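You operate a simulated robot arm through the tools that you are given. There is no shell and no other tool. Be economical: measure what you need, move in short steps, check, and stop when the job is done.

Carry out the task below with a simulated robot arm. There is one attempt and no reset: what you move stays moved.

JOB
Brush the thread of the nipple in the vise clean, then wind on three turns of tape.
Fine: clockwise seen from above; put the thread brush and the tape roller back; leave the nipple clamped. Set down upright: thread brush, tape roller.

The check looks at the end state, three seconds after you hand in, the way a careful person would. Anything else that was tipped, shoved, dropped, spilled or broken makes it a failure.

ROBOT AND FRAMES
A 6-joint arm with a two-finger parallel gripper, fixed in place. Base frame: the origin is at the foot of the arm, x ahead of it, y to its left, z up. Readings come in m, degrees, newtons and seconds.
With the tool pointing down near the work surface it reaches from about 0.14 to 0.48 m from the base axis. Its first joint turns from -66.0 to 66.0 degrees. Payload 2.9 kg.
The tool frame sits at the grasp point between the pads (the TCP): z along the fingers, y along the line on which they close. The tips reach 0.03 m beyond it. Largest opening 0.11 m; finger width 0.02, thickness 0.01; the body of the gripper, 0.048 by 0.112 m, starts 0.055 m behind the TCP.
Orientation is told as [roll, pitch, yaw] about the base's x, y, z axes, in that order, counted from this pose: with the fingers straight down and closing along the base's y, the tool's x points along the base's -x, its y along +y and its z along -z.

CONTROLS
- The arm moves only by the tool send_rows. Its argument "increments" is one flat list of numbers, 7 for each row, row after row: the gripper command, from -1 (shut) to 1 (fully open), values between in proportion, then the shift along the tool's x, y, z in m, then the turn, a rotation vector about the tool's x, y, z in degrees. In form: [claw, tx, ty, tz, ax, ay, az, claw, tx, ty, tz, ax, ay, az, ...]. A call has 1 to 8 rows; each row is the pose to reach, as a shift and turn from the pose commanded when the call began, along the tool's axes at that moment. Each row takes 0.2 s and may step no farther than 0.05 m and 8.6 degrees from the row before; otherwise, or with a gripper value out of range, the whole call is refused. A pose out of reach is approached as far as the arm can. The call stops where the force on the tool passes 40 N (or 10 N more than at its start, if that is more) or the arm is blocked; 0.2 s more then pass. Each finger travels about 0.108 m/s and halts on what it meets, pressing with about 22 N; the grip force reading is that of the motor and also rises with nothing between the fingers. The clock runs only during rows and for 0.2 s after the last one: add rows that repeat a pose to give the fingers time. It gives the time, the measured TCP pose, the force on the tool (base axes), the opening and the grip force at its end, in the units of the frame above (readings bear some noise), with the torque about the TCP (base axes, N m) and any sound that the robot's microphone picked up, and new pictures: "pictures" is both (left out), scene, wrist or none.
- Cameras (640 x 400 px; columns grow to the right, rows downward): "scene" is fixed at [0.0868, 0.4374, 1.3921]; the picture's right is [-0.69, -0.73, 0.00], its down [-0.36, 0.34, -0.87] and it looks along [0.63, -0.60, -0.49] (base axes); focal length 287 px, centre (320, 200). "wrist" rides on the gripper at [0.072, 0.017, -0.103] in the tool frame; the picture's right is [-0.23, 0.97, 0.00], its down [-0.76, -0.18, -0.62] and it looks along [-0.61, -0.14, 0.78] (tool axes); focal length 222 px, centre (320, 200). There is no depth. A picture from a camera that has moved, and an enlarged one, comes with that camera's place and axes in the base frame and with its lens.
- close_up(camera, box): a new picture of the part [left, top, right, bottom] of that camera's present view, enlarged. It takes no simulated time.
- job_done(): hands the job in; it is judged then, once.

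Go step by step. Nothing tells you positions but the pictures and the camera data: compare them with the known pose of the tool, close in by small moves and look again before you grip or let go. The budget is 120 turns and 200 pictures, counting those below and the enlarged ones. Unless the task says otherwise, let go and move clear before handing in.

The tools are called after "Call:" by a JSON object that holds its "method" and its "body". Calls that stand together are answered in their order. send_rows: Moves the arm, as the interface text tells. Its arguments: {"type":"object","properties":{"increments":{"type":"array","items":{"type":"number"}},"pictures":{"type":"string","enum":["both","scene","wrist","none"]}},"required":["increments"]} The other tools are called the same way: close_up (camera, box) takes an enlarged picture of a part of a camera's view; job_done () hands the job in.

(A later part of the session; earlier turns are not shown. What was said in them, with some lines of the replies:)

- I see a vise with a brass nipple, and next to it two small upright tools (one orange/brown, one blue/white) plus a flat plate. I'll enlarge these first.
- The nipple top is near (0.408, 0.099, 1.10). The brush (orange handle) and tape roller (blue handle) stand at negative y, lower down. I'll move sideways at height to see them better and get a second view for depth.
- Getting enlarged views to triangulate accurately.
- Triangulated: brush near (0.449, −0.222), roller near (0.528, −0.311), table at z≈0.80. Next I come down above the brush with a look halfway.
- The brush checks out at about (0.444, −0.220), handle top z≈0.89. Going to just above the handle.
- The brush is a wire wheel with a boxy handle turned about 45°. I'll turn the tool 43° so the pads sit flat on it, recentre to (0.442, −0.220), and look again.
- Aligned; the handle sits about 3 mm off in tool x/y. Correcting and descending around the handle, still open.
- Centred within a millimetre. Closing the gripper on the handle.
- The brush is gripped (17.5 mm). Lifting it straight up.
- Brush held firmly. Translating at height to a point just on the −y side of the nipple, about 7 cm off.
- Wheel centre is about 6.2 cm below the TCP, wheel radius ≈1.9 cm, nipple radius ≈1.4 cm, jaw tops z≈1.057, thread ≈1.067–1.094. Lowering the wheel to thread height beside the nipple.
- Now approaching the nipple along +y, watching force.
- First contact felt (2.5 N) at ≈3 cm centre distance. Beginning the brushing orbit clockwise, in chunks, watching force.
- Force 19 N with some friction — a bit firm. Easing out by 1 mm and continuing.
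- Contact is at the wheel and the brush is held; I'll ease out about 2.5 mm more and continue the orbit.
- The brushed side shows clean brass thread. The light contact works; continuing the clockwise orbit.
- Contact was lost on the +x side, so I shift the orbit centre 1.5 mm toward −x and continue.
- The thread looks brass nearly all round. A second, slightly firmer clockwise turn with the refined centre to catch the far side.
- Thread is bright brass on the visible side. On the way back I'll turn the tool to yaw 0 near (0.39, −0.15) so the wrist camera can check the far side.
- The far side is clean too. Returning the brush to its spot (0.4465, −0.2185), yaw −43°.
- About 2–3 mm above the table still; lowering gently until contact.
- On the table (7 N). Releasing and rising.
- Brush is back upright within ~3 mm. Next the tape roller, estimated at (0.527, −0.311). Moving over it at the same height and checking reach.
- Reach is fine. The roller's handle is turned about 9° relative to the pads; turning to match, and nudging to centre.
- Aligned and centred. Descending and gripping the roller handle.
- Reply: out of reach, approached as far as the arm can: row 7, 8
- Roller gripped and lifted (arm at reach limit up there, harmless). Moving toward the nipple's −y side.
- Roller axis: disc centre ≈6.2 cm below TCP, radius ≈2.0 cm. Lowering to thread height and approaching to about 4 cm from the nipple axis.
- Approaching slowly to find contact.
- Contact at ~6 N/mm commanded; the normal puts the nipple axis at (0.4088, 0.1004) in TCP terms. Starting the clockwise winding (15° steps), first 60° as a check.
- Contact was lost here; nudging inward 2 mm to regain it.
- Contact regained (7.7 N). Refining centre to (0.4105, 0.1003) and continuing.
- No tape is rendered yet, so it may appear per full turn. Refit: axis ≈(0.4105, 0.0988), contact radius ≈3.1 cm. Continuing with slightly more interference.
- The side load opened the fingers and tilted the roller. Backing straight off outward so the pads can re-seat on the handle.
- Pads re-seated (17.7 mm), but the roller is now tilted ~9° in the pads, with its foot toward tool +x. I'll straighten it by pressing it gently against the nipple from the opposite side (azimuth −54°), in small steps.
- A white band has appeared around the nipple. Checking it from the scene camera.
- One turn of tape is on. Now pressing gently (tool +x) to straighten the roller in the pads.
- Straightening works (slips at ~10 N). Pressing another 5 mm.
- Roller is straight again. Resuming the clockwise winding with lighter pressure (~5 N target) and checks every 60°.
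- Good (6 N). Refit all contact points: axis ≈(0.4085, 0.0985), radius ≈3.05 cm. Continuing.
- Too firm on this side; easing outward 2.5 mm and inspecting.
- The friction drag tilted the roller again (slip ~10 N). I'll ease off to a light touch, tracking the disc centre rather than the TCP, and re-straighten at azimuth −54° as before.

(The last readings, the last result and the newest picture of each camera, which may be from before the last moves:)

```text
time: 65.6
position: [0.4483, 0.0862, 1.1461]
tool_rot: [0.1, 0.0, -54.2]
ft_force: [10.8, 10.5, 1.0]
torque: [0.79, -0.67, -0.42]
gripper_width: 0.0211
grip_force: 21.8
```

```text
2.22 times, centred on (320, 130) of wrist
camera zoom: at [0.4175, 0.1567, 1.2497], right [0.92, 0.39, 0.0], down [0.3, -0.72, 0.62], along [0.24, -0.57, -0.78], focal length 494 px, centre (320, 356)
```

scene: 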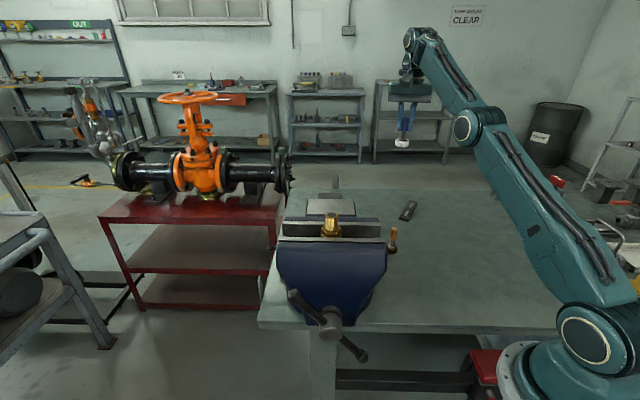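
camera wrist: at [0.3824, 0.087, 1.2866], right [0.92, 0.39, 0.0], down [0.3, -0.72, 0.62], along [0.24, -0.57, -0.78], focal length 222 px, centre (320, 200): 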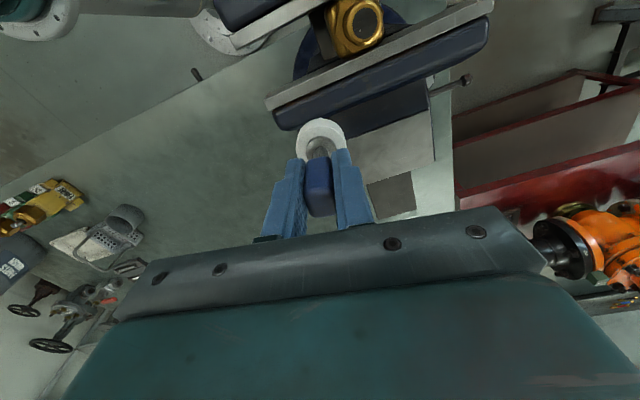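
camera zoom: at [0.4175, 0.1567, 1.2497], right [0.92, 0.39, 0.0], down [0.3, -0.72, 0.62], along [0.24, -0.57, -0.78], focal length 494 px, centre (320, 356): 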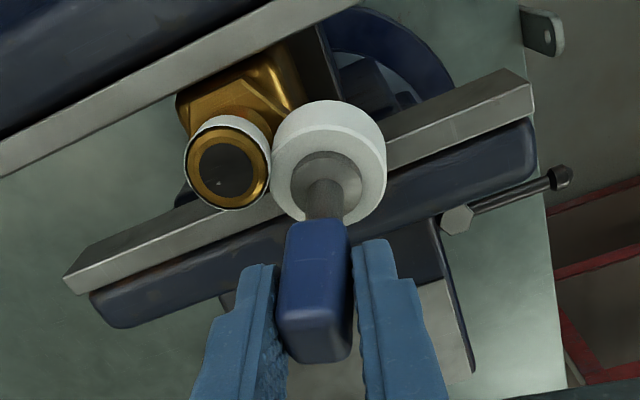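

Call:
{"method": "send_rows", "body": {"increments": [-1, 0, 0.004, 0, 0, 0, 0, -1, 0, 0.007, 0, 0, 0, 0, -1, 0, 0.007, 0, 0, 0, 0], "pictures": "none"}}

Call:
{"method": "close_up", "body": {"camera": "wrist", "box": [240, 40, 400, 220]}}

Call:
{"method": "close_up", "body": {"camera": "scene", "box": [310, 180, 370, 230]}}

```text
time: 66.4
position: [0.453, 0.0913, 1.1455]
tool_rot: [-0.1, -0.1, -54.1]
ft_force: [6.5, 2.8, -2.7]
torque: [0.24, -0.61, -0.15]
gripper_width: 0.018
grip_force: 22.5
```

```text
2.22 times, centred on (320, 130) of wrist
camera zoom: at [0.4227, 0.1606, 1.2487], right [0.92, 0.39, 0.0], down [0.3, -0.72, 0.62], along [0.24, -0.57, -0.78], focal length 494 px, centre (320, 356)
```

zoom: 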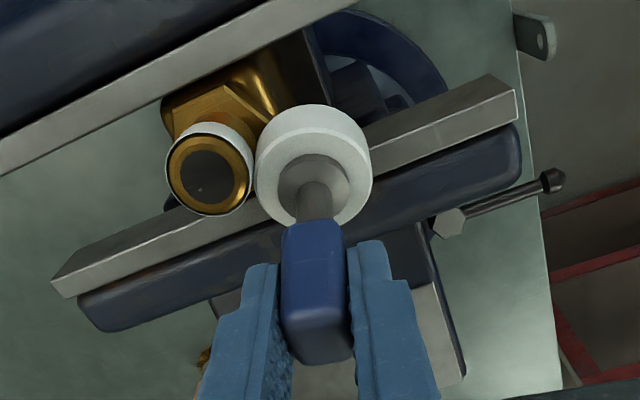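

```text
8.00 times, centred on (340, 205) of scene
camera zoom: at [0.0871, 0.4375, 1.392], right [-0.69, -0.73, 0.0], down [-0.36, 0.34, -0.87], along [0.63, -0.6, -0.49], focal length 2296 px, centre (160, 160)
```

zoom: 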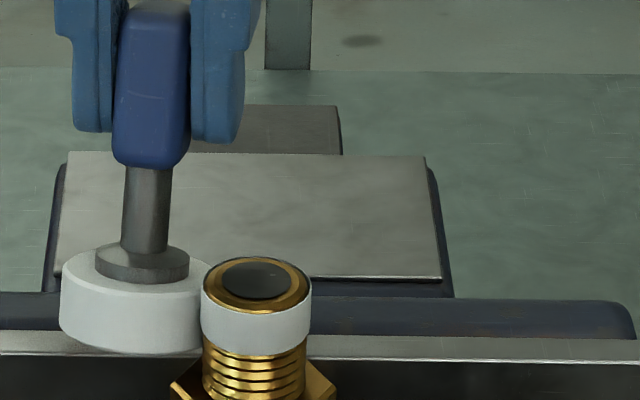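

Moving the roller clear by ~2 mm and around to azimuth −54° without contact, to straighten it there and see whether turn 2 registers.

Call:
{"method": "send_rows", "body": {"increments": [-1, 0, 0.003, 0, 0, 0, 0, -1, -0.0107, -0.003, 0, 0, 0, 0, -1, -0.0169, -0.0123, 0, 0, 0, 0, -1, -0.0208, -0.0217, 0, 0, 0, 0, -1, -0.0221, -0.0318, 0, 0, 0, 0, -1, -0.0221, -0.0318, 0, 0, 0, 0], "pictures": "none"}}

Call:
{"method": "close_up", "body": {"camera": "wrist", "box": [240, 40, 400, 220]}}

Call:
{"method": "close_up", "body": {"camera": "scene", "box": [310, 190, 370, 240]}}

```text
time: 67.8
position: [0.4395, 0.0544, 1.1458]
tool_rot: [-0.1, 0.0, -54.1]
ft_force: [3.8, -4.9, 0.0]
torque: [-0.32, -0.21, 0.02]
gripper_width: 0.0177
grip_force: 22.3
```

```text
2.22 times, centred on (320, 130) of wrist
camera zoom: at [0.4087, 0.1239, 1.249], right [0.92, 0.39, 0.0], down [0.3, -0.72, 0.62], along [0.24, -0.57, -0.78], focal length 494 px, centre (320, 356)
```

zoom: 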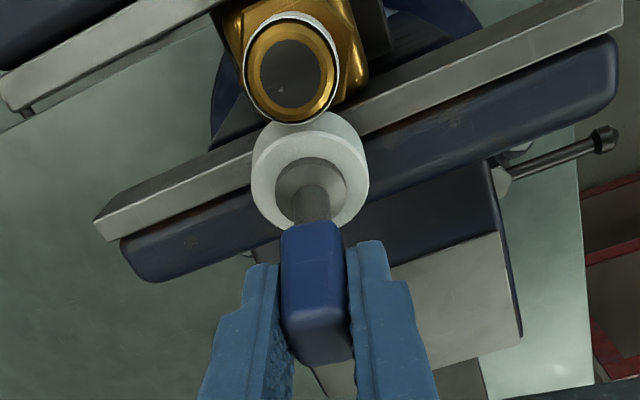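

```text
8.00 times, centred on (340, 215) of scene
camera zoom: at [0.0869, 0.4372, 1.3921], right [-0.69, -0.73, 0.0], down [-0.36, 0.34, -0.87], along [0.63, -0.6, -0.49], focal length 2296 px, centre (160, 80)
```

zoom: 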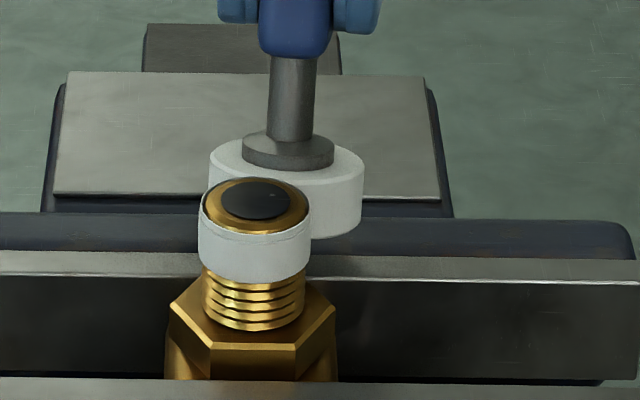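

Turn 2 is on (a second, wider layer is visible), and light/near contact is enough. Now straightening the roller by pressing along tool +x as before (it needs ~24 mm).

Call:
{"method": "send_rows", "body": {"increments": [-1, 0.002, 0, 0, 0, 0, 0, -1, 0.004, 0, 0, 0, 0, 0, -1, 0.006, 0, 0, 0, 0, 0, -1, 0.008, 0, 0, 0, 0, 0, -1, 0.01, 0, 0, 0, 0, 0, -1, 0.012, 0, 0, 0, 0, 0, -1, 0.014, 0, 0, 0, 0, 0], "pictures": "none"}}

Call:
{"method": "close_up", "body": {"camera": "wrist", "box": [240, 40, 400, 220]}}

```text
time: 69.4
position: [0.4312, 0.0651, 1.1454]
tool_rot: [0.1, -0.1, -54.0]
ft_force: [5.5, -7.8, 1.0]
torque: [-0.52, -0.4, 0.01]
gripper_width: 0.0177
grip_force: 22.3
```

```text
2.22 times, centred on (320, 130) of wrist
camera zoom: at [0.4012, 0.1356, 1.2488], right [0.92, 0.39, 0.0], down [0.3, -0.72, 0.62], along [0.24, -0.57, -0.78], focal length 494 px, centre (320, 356)
```

zoom: 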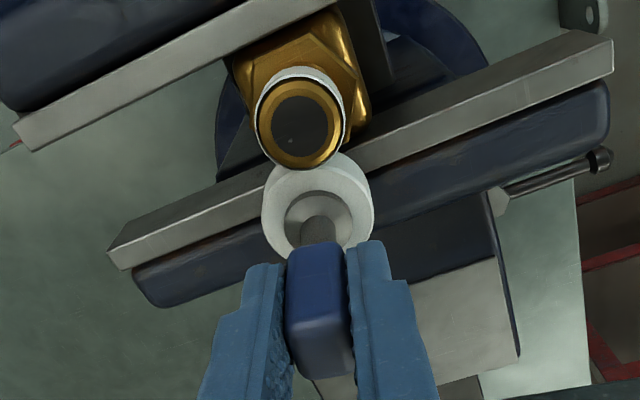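

Call:
{"method": "send_rows", "body": {"increments": [-1, 0.002, 0, 0, 0, 0, 0, -1, 0.004, 0, 0, 0, 0, 0, -1, 0.006, 0, 0, 0, 0, 0, -1, 0.008, 0, 0, 0, 0, 0, -1, 0.008, 0, 0, 0, 0, 0], "pictures": "none"}}

Call:
{"method": "close_up", "body": {"camera": "wrist", "box": [240, 40, 400, 220]}}

Call:
{"method": "close_up", "body": {"camera": "scene", "box": [310, 180, 370, 230]}}

```text
time: 70.6
position: [0.4275, 0.0707, 1.1452]
tool_rot: [-0.1, 0.0, -54.1]
ft_force: [4.4, -7.5, -1.0]
torque: [-0.53, -0.28, 0.03]
gripper_width: 0.0177
grip_force: 21.6
```

```text
2.22 times, centred on (320, 130) of wrist
camera zoom: at [0.3963, 0.1418, 1.2496], right [0.92, 0.39, 0.0], down [0.3, -0.72, 0.62], along [0.24, -0.57, -0.78], focal length 494 px, centre (320, 356)
```

zoom: 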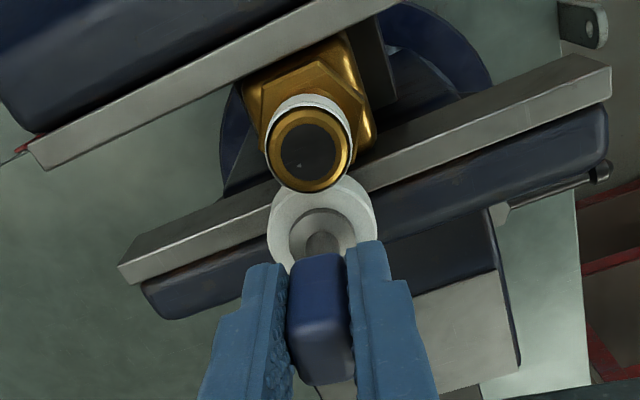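

```text
8.00 times, centred on (340, 205) of scene
camera zoom: at [0.087, 0.4372, 1.3921], right [-0.69, -0.73, 0.0], down [-0.36, 0.34, -0.87], along [0.63, -0.6, -0.49], focal length 2296 px, centre (160, 160)
```

zoom: 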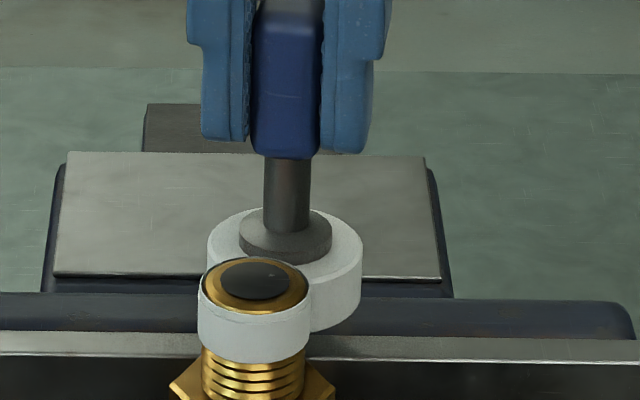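

Straight again; the tape layers added ~1.2 mm. Third turn: orbiting with near-zero contact force (TCP radius 3.47 cm).

Call:
{"method": "send_rows", "body": {"increments": [-1, -0.0003, -0.0119, 0, 0, 0, 0, -1, 0.0057, -0.0223, 0, 0, 0, 0, -1, 0.0149, -0.0301, 0, 0, 0, 0, -1, 0.0263, -0.0342, 0, 0, 0, 0], "pictures": "none"}}

Call:
{"method": "close_up", "body": {"camera": "wrist", "box": [240, 40, 400, 220]}}

```text
time: 71.6
position: [0.3839, 0.0739, 1.1468]
tool_rot: [-0.1, -0.1, -54.1]
ft_force: [-0.6, -0.2, -1.2]
torque: [0.0, -0.01, 0.01]
gripper_width: 0.0179
grip_force: 22.3
```

```text
2.22 times, centred on (320, 130) of wrist
camera zoom: at [0.3525, 0.1431, 1.2496], right [0.92, 0.39, 0.0], down [0.3, -0.72, 0.62], along [0.24, -0.57, -0.78], focal length 494 px, centre (320, 356)
```

zoom: 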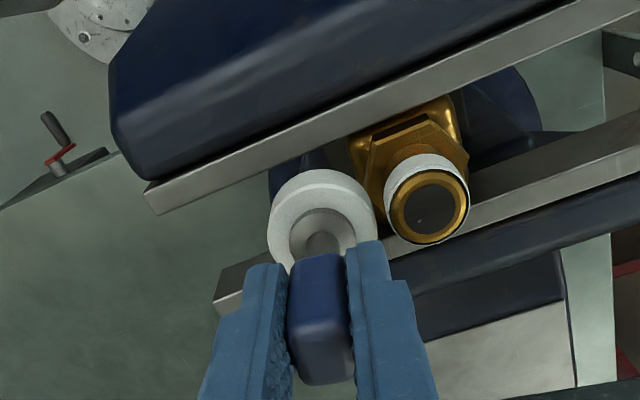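

Gap about 2 mm; moving in to a light touch.

Call:
{"method": "send_rows", "body": {"increments": [-1, 0.0116, 0.0022, 0, 0, 0, 0, -1, 0.0223, 0.0061, 0, 0, 0, 0, -1, 0.0309, 0.0133, 0, 0, 0, 0], "pictures": "none"}}

```text
time: 72.4
position: [0.3752, 0.1064, 1.145]
tool_rot: [0.0, -0.1, -54.1]
ft_force: [-0.6, 0.4, -0.9]
torque: [0.02, 0.02, 0.02]
gripper_width: 0.0177
grip_force: 22.3
```

Call:
{"method": "send_rows", "body": {"increments": [-1, 0.0034, 0.0077, 0, 0, 0, 0, -1, 0.0058, 0.0155, 0, 0, 0, 0, -1, 0.0062, 0.0236, 0, 0, 0, 0], "pictures": "none"}}

Call:
{"method": "close_up", "body": {"camera": "wrist", "box": [240, 40, 400, 220]}}

```text
time: 73.2
position: [0.3904, 0.1251, 1.1451]
tool_rot: [0.0, -0.1, -54.0]
ft_force: [-7.1, 5.9, -0.7]
torque: [0.46, 0.55, -0.02]
gripper_width: 0.0177
grip_force: 22.2
```

```text
2.22 times, centred on (320, 130) of wrist
camera zoom: at [0.3605, 0.1952, 1.249], right [0.92, 0.39, 0.0], down [0.3, -0.72, 0.62], along [0.24, -0.57, -0.78], focal length 494 px, centre (320, 356)
```

zoom: 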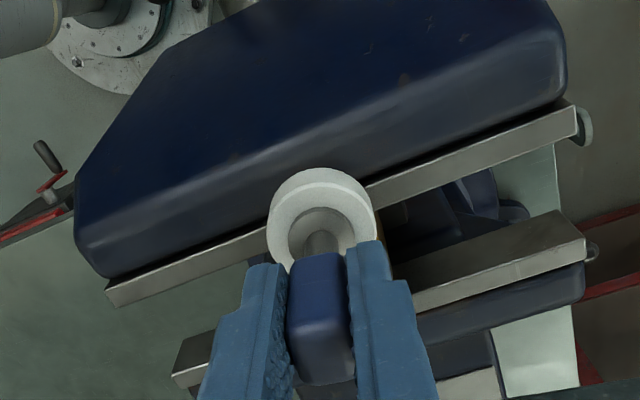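

Call:
{"method": "send_rows", "body": {"increments": [-1, -0.0003, 0.0085, 0, 0, 0, 0, -1, -0.0042, 0.0161, 0, 0, 0, 0, -1, -0.01, 0.0224, 0, 0, 0, 0, -1, -0.0172, 0.027, 0, 0, 0, 0], "pictures": "none"}}

```text
time: 74.2
position: [0.4243, 0.1269, 1.146]
tool_rot: [0.1, -0.1, -54.1]
ft_force: [1.6, 8.4, -0.6]
torque: [0.68, -0.14, -0.06]
gripper_width: 0.0174
grip_force: 22.5
```

Call:
{"method": "send_rows", "body": {"increments": [-1, -0.005, 0.0038, 0, 0, 0, 0, -1, -0.0139, 0.0053, 0, 0, 0, 0, -1, -0.023, 0.0041, 0, 0, 0, 0, -1, -0.0314, 0.0006, 0, 0, 0, 0], "pictures": "none"}}

Call:
{"method": "close_up", "body": {"camera": "wrist", "box": [240, 40, 400, 220]}}

Call:
{"method": "close_up", "body": {"camera": "scene", "box": [310, 190, 370, 240]}}

```text
time: 75.2
position: [0.4436, 0.1008, 1.1451]
tool_rot: [0.0, 0.0, -54.1]
ft_force: [2.7, 1.5, 0.0]
torque: [0.12, -0.2, -0.02]
gripper_width: 0.0177
grip_force: 22.3
```

```text
2.22 times, centred on (320, 130) of wrist
camera zoom: at [0.4128, 0.1712, 1.2486], right [0.92, 0.39, 0.0], down [0.3, -0.72, 0.62], along [0.24, -0.57, -0.78], focal length 494 px, centre (320, 356)
```

zoom: 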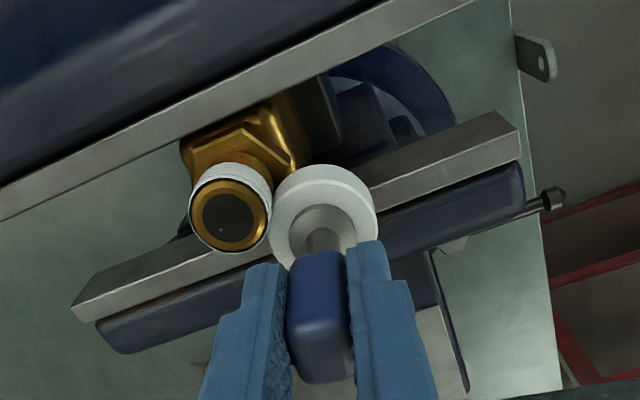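

```text
8.00 times, centred on (340, 215) of scene
camera zoom: at [0.0869, 0.4374, 1.392], right [-0.69, -0.73, 0.0], down [-0.36, 0.34, -0.87], along [0.63, -0.6, -0.49], focal length 2296 px, centre (160, 80)
```

zoom: 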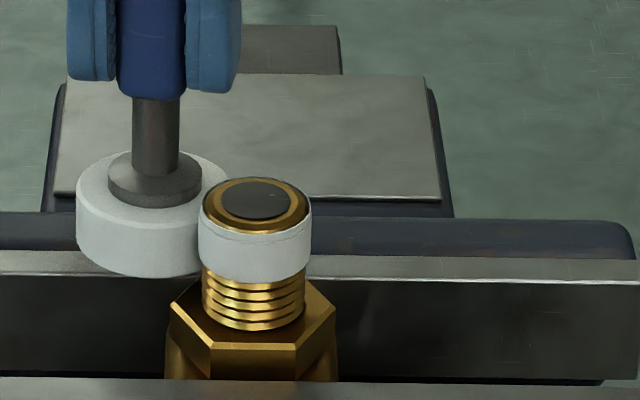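

Ideal touch (3 N), roller straight. Going on in 30° steps, watching for the third layer.

Call:
{"method": "send_rows", "body": {"increments": [-1, -0.0072, -0.0056, 0, 0, 0, 0, -1, -0.0128, -0.0128, 0, 0, 0, 0], "pictures": "none"}}

Call:
{"method": "close_up", "body": {"camera": "scene", "box": [310, 190, 370, 240]}}

```text
time: 75.8
position: [0.4393, 0.0831, 1.1435]
tool_rot: [-0.1, 0.0, -54.1]
ft_force: [2.3, -0.9, -1.6]
torque: [-0.03, -0.18, -0.02]
gripper_width: 0.0175
grip_force: 22.0
```

```text
8.00 times, centred on (340, 215) of scene
camera zoom: at [0.0869, 0.4374, 1.3921], right [-0.69, -0.73, 0.0], down [-0.36, 0.34, -0.87], along [0.63, -0.6, -0.49], focal length 2296 px, centre (160, 80)
```

zoom: 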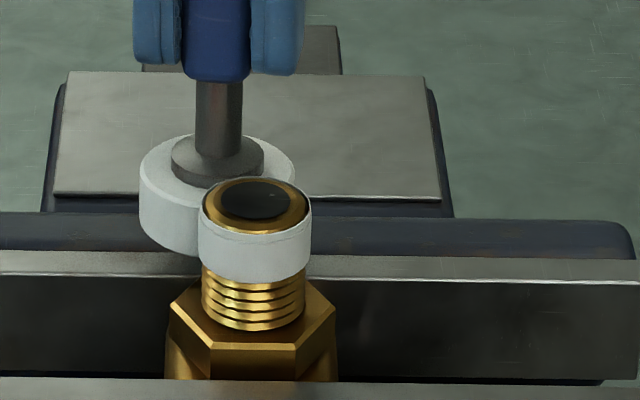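

Call:
{"method": "send_rows", "body": {"increments": [-1, -0.0033, -0.0085, 0, 0, 0, 0, -1, -0.0033, -0.0085, 0, 0, 0, 0], "pictures": "none"}}

Call:
{"method": "close_up", "body": {"camera": "scene", "box": [310, 190, 370, 240]}}

```text
time: 76.4
position: [0.4353, 0.0742, 1.1455]
tool_rot: [-0.1, 0.1, -54.1]
ft_force: [-0.1, -0.1, -0.7]
torque: [0.0, -0.02, 0.0]
gripper_width: 0.0179
grip_force: 21.8
```

```text
8.00 times, centred on (340, 215) of scene
camera zoom: at [0.0868, 0.4374, 1.3921], right [-0.69, -0.73, 0.0], down [-0.36, 0.34, -0.87], along [0.63, -0.6, -0.49], focal length 2296 px, centre (160, 80)
```

zoom: 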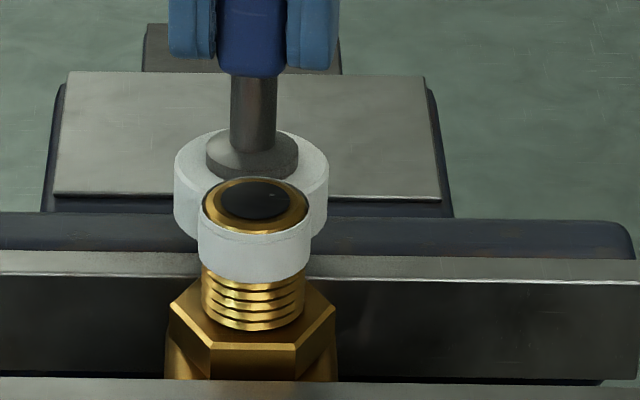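

Call:
{"method": "send_rows", "body": {"increments": [-1, 0.0008, -0.009, 0, 0, 0, 0, -1, 0.0012, -0.009, 0, 0, 0, 0], "pictures": "none"}}

Call:
{"method": "close_up", "body": {"camera": "scene", "box": [310, 190, 370, 240]}}

```text
time: 77.0
position: [0.4276, 0.0711, 1.1454]
tool_rot: [0.2, 0.0, -54.2]
ft_force: [7.0, -6.8, 2.3]
torque: [-0.5, -0.52, -0.04]
gripper_width: 0.0177
grip_force: 22.2
```

```text
8.00 times, centred on (340, 215) of scene
camera zoom: at [0.087, 0.4371, 1.3921], right [-0.69, -0.73, 0.0], down [-0.36, 0.34, -0.87], along [0.63, -0.6, -0.49], focal length 2296 px, centre (160, 80)
```

zoom: 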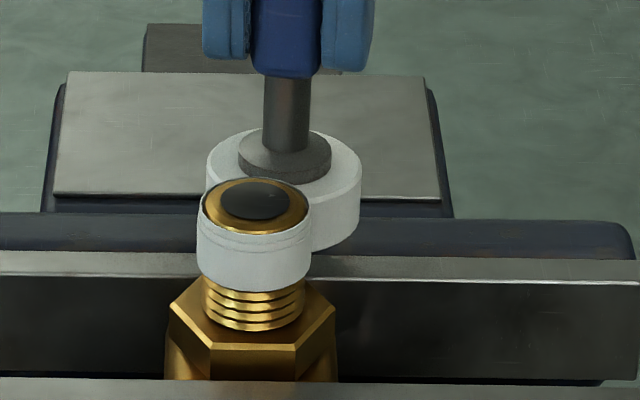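

The third layer has appeared at ~1045° of sweep. Going 20° further to round out three turns, then withdrawing radially and lifting.

Call:
{"method": "send_rows", "body": {"increments": [-1, 0.0006, -0.006, 0, 0, 0, 0, -1, 0.0009, -0.0115, 0, 0, 0, 0, -1, -0.0085, -0.015, 0, 0, 0, 0, -1, -0.027, -0.022, 0, 0, 0, 0, -1, -0.027, -0.022, -0.04, 0, 0, 0, -1, -0.027, -0.022, -0.06, 0, 0, 0, -1, -0.027, -0.022, -0.06, 0, 0, 0], "pictures": "wrist"}}

Call:
{"method": "close_up", "body": {"camera": "scene", "box": [310, 170, 390, 240]}}

Call:
{"method": "close_up", "body": {"camera": "wrist", "box": [240, 40, 400, 220]}}

```text
time: 78.6
position: [0.4247, 0.0396, 1.2057]
tool_rot: [0.0, 0.0, -54.1]
ft_force: [-0.1, 0.2, -0.5]
torque: [0.0, 0.0, 0.01]
gripper_width: 0.0177
grip_force: 22.5
camera wrist: at [0.3948, 0.1092, 1.3092], right [0.92, 0.39, 0.0], down [0.3, -0.72, 0.62], along [0.24, -0.57, -0.78], focal length 222 px, centre (320, 200)
```

wrist: 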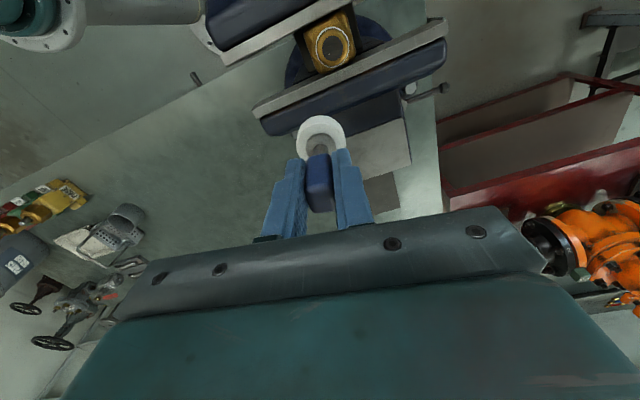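

```text
5.71 times, centred on (350, 205) of scene
camera zoom: at [0.0868, 0.4374, 1.3921], right [-0.69, -0.73, 0.0], down [-0.36, 0.34, -0.87], along [0.63, -0.6, -0.49], focal length 1640 px, centre (149, 171)
```

zoom: 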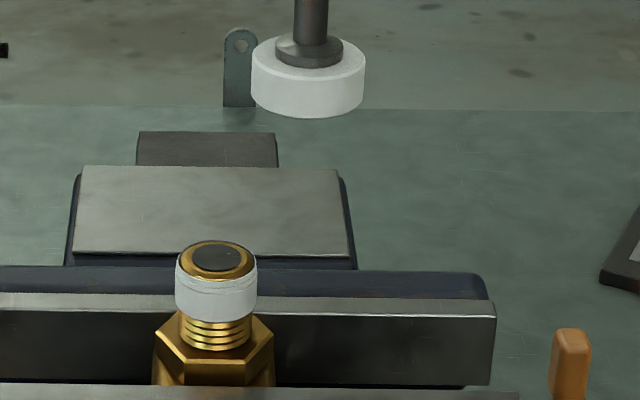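

```text
2.22 times, centred on (320, 130) of wrist
camera zoom: at [0.3948, 0.1092, 1.3092], right [0.92, 0.39, 0.0], down [0.3, -0.72, 0.62], along [0.24, -0.57, -0.78], focal length 494 px, centre (320, 356)
```

zoom: 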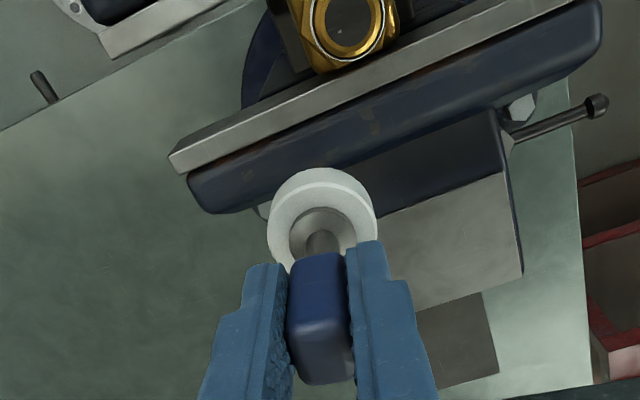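

Three layers of tape on, roller still straight. Carrying it back toward its home (0.529, −0.311).

Call:
{"method": "send_rows", "body": {"increments": [-1, -0.043, -0.015, 0, 0, 0, 0, -1, -0.086, -0.03, 0, 0, 0, 0, -1, -0.129, -0.045, 0.018, 0, 0, 0, -1, -0.172, -0.06, 0.036, 0, 0, 0, -1, -0.215, -0.075, 0.054, 0, 0, 0, -1, -0.258, -0.09, 0.072, 0, 0, 0, -1, -0.301, -0.105, 0.09, 0, 0, 0, -1, -0.344, -0.12, 0.108, 0, 0, 0], "pictures": "wrist"}}

```text
time: 80.4
position: [0.5334, -0.3118, 1.0965]
tool_rot: [0.0, 0.0, -54.1]
ft_force: [0.2, 0.3, -1.0]
torque: [0.02, 0.0, 0.0]
gripper_width: 0.0175
grip_force: 22.7
camera wrist: at [0.5022, -0.2416, 1.2006], right [0.92, 0.39, 0.0], down [0.3, -0.72, 0.62], along [0.24, -0.57, -0.78], focal length 222 px, centre (320, 200)
```

wrist: 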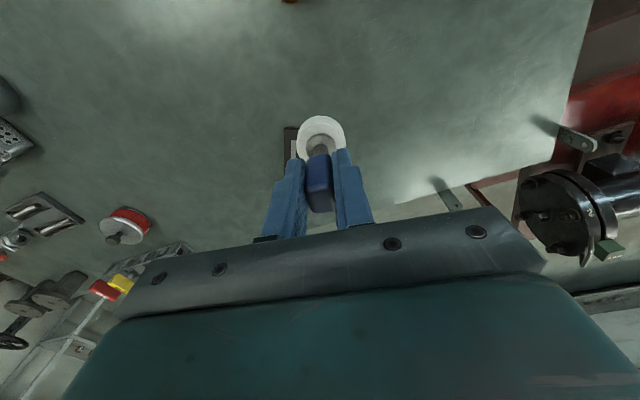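

Call:
{"method": "send_rows", "body": {"increments": [-1, 0.0032, -0.0027, 0.04, 0, 0, 0, -1, 0.0032, -0.0027, 0.085, 0, 0, 0, -1, 0.0032, -0.0027, 0.13, 0, 0, 0, -1, 0.0032, -0.0027, 0.17, 0, 0, 0, -1, 0.0032, -0.0027, 0.2, 0, 0, 0, -1, 0.0032, -0.0027, 0.2115, 0, 0, 0, -1, 0.0032, -0.0027, 0.2115, 0, 0, 0], "pictures": "none"}}

Call:
{"method": "close_up", "body": {"camera": "scene", "box": [360, 170, 440, 240]}}

Call:
{"method": "close_up", "body": {"camera": "wrist", "box": [240, 40, 400, 220]}}

```text
time: 82.0
position: [0.5276, -0.311, 0.8858]
tool_rot: [0.0, -0.1, -54.1]
ft_force: [-0.6, 0.3, -0.8]
torque: [-0.02, 0.0, 0.02]
gripper_width: 0.0177
grip_force: 21.7
```

```text
5.71 times, centred on (400, 205) of scene
camera zoom: at [0.0868, 0.4374, 1.3921], right [-0.69, -0.73, 0.0], down [-0.36, 0.34, -0.87], along [0.63, -0.6, -0.49], focal length 1640 px, centre (-137, 171)
```

zoom: 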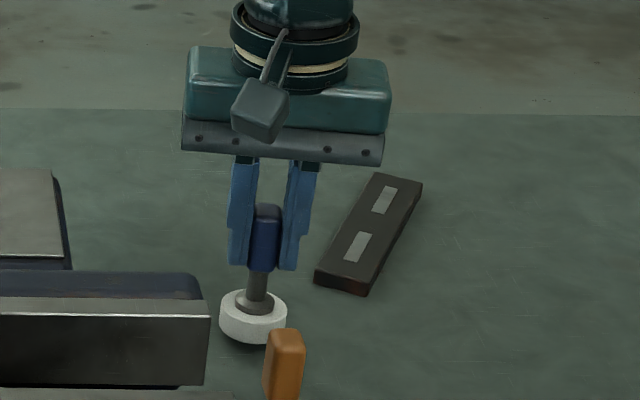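

```text
2.22 times, centred on (320, 130) of wrist
camera zoom: at [0.4966, -0.2412, 0.989], right [0.92, 0.39, 0.0], down [0.3, -0.72, 0.62], along [0.24, -0.57, -0.78], focal length 494 px, centre (320, 356)
```

zoom: 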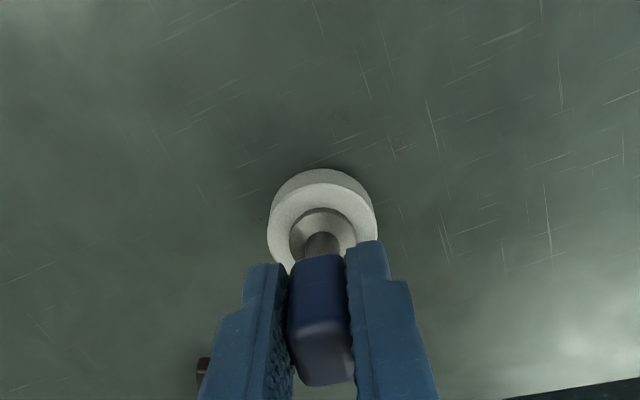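

Over its original spot (disc image matches its starting position). Lowering to contact.

Call:
{"method": "send_rows", "body": {"increments": [-1, 0, 0, 0.004, 0, 0, 0, -1, 0, 0, 0.008, 0, 0, 0, -1, 0, 0, 0.0105, 0, 0, 0, -1, 0, 0, 0.0105, 0, 0, 0], "pictures": "none"}}

Call:
{"method": "send_rows", "body": {"increments": [-1, 0, 0, 0.0008, 0, 0, 0, -1, 0, 0, 0.0015, 0, 0, 0, -1, 0, 0, 0.0015, 0, 0, 0], "pictures": "none"}}

```text
time: 83.0
position: [0.5262, -0.3109, 0.8771]
tool_rot: [0.2, -0.2, -54.1]
ft_force: [-3.0, 2.4, 17.1]
torque: [-0.25, -0.02, -0.03]
gripper_width: 0.0178
grip_force: 22.4
```

```text
time: 83.8
position: [0.5259, -0.3099, 0.8742]
tool_rot: [0.1, 0.0, -54.1]
ft_force: [1.3, 0.9, 17.2]
torque: [-0.23, -0.21, 0.03]
gripper_width: 0.0175
grip_force: 22.4
```

Seated on the table. Relieving slightly, releasing and rising.

Call:
{"method": "send_rows", "body": {"increments": [-1, 0, 0, -0.0015, 0, 0, 0, -0.62, 0, 0, -0.0015, 0, 0, 0, -0.4, 0, 0, -0.0015, 0, 0, 0, 0.2, 0, 0, -0.0015, 0, 0, 0, 0.2, 0, 0, -0.0015, 0, 0, 0, 0.2, 0, 0, -0.03, 0, 0, 0, 0.2, 0, 0, -0.07, 0, 0, 0, 0.2, 0, 0, -0.11, 0, 0, 0], "pictures": "wrist"}}

Call:
{"method": "close_up", "body": {"camera": "scene", "box": [360, 170, 440, 240]}}

```text
time: 85.6
position: [0.5253, -0.3118, 0.9825]
tool_rot: [0.0, 0.1, -54.1]
ft_force: [0.1, -0.2, 0.7]
torque: [0.01, -0.02, -0.02]
gripper_width: 0.066
grip_force: 0.0
camera wrist: at [0.4951, -0.241, 1.0866], right [0.92, 0.39, 0.0], down [0.3, -0.72, 0.62], along [0.24, -0.57, -0.78], focal length 222 px, centre (320, 200)
```

wrist: 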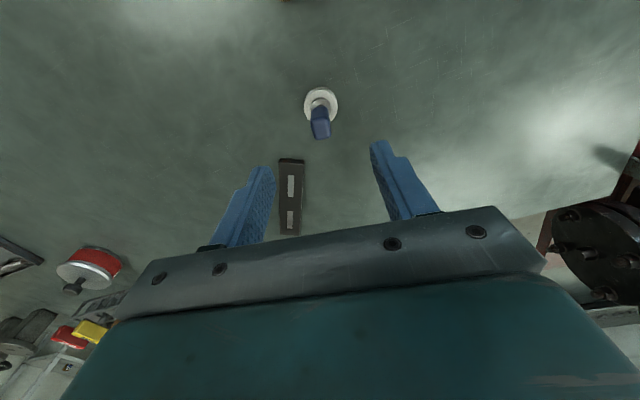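

```text
5.71 times, centred on (400, 205) of scene
camera zoom: at [0.0868, 0.4374, 1.3921], right [-0.69, -0.73, 0.0], down [-0.36, 0.34, -0.87], along [0.63, -0.6, -0.49], focal length 1640 px, centre (-137, 171)
```

zoom: 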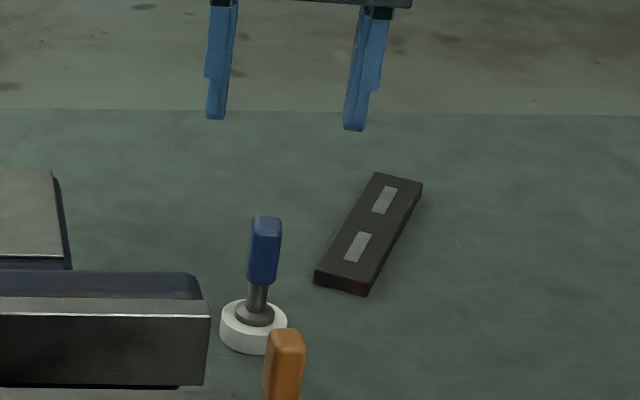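

Roller stands upright on its original spot. One last look at the nipple, vise and brush.

Call:
{"method": "close_up", "body": {"camera": "scene", "box": [280, 180, 420, 270]}}

Call:
{"method": "close_up", "body": {"camera": "scene", "box": [315, 195, 355, 230]}}

```text
4.44 times, centred on (350, 225) of scene
camera zoom: at [0.0868, 0.4374, 1.3921], right [-0.69, -0.73, 0.0], down [-0.36, 0.34, -0.87], along [0.63, -0.6, -0.49], focal length 1276 px, centre (187, 89)
```

zoom: 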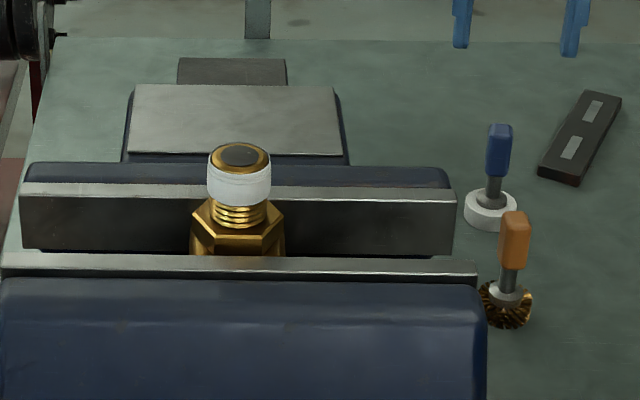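

```text
11.43 times, centred on (335, 212) of scene
camera zoom: at [0.0868, 0.4374, 1.3921], right [-0.69, -0.73, 0.0], down [-0.36, 0.34, -0.87], along [0.63, -0.6, -0.49], focal length 3281 px, centre (149, 57)
```

zoom: 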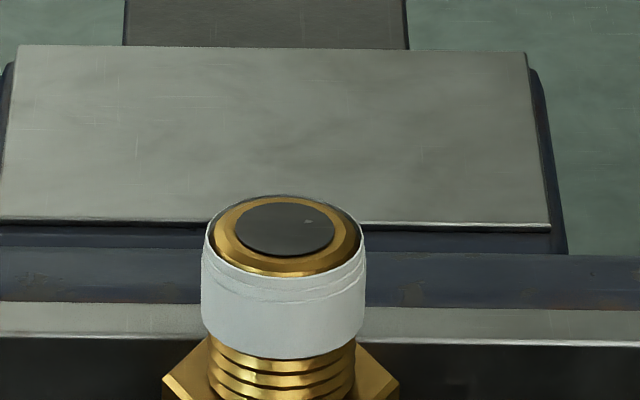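

The nipple is clean, wound with three visible layers of tape and still clamped. Both tools stand upright in place and the gripper is clear, so I'm handing in.

Call:
{"method": "job_done", "body": {}}

```text
The job is handed in.
```

I brushed the nipple's thread clean and wound on three turns of tape, clockwise seen from above. The nipple is still clamped, and the thread brush and tape roller stand upright where they were.

The turn count is my estimate: three tape layers are visible, and I tracked about 1,065° of winding against 1,080° for three exact turns. Contact with the nipple was lost in places, and the roller tilted in the grip twice before I straightened it. The brush stands about 3 mm from its original spot.
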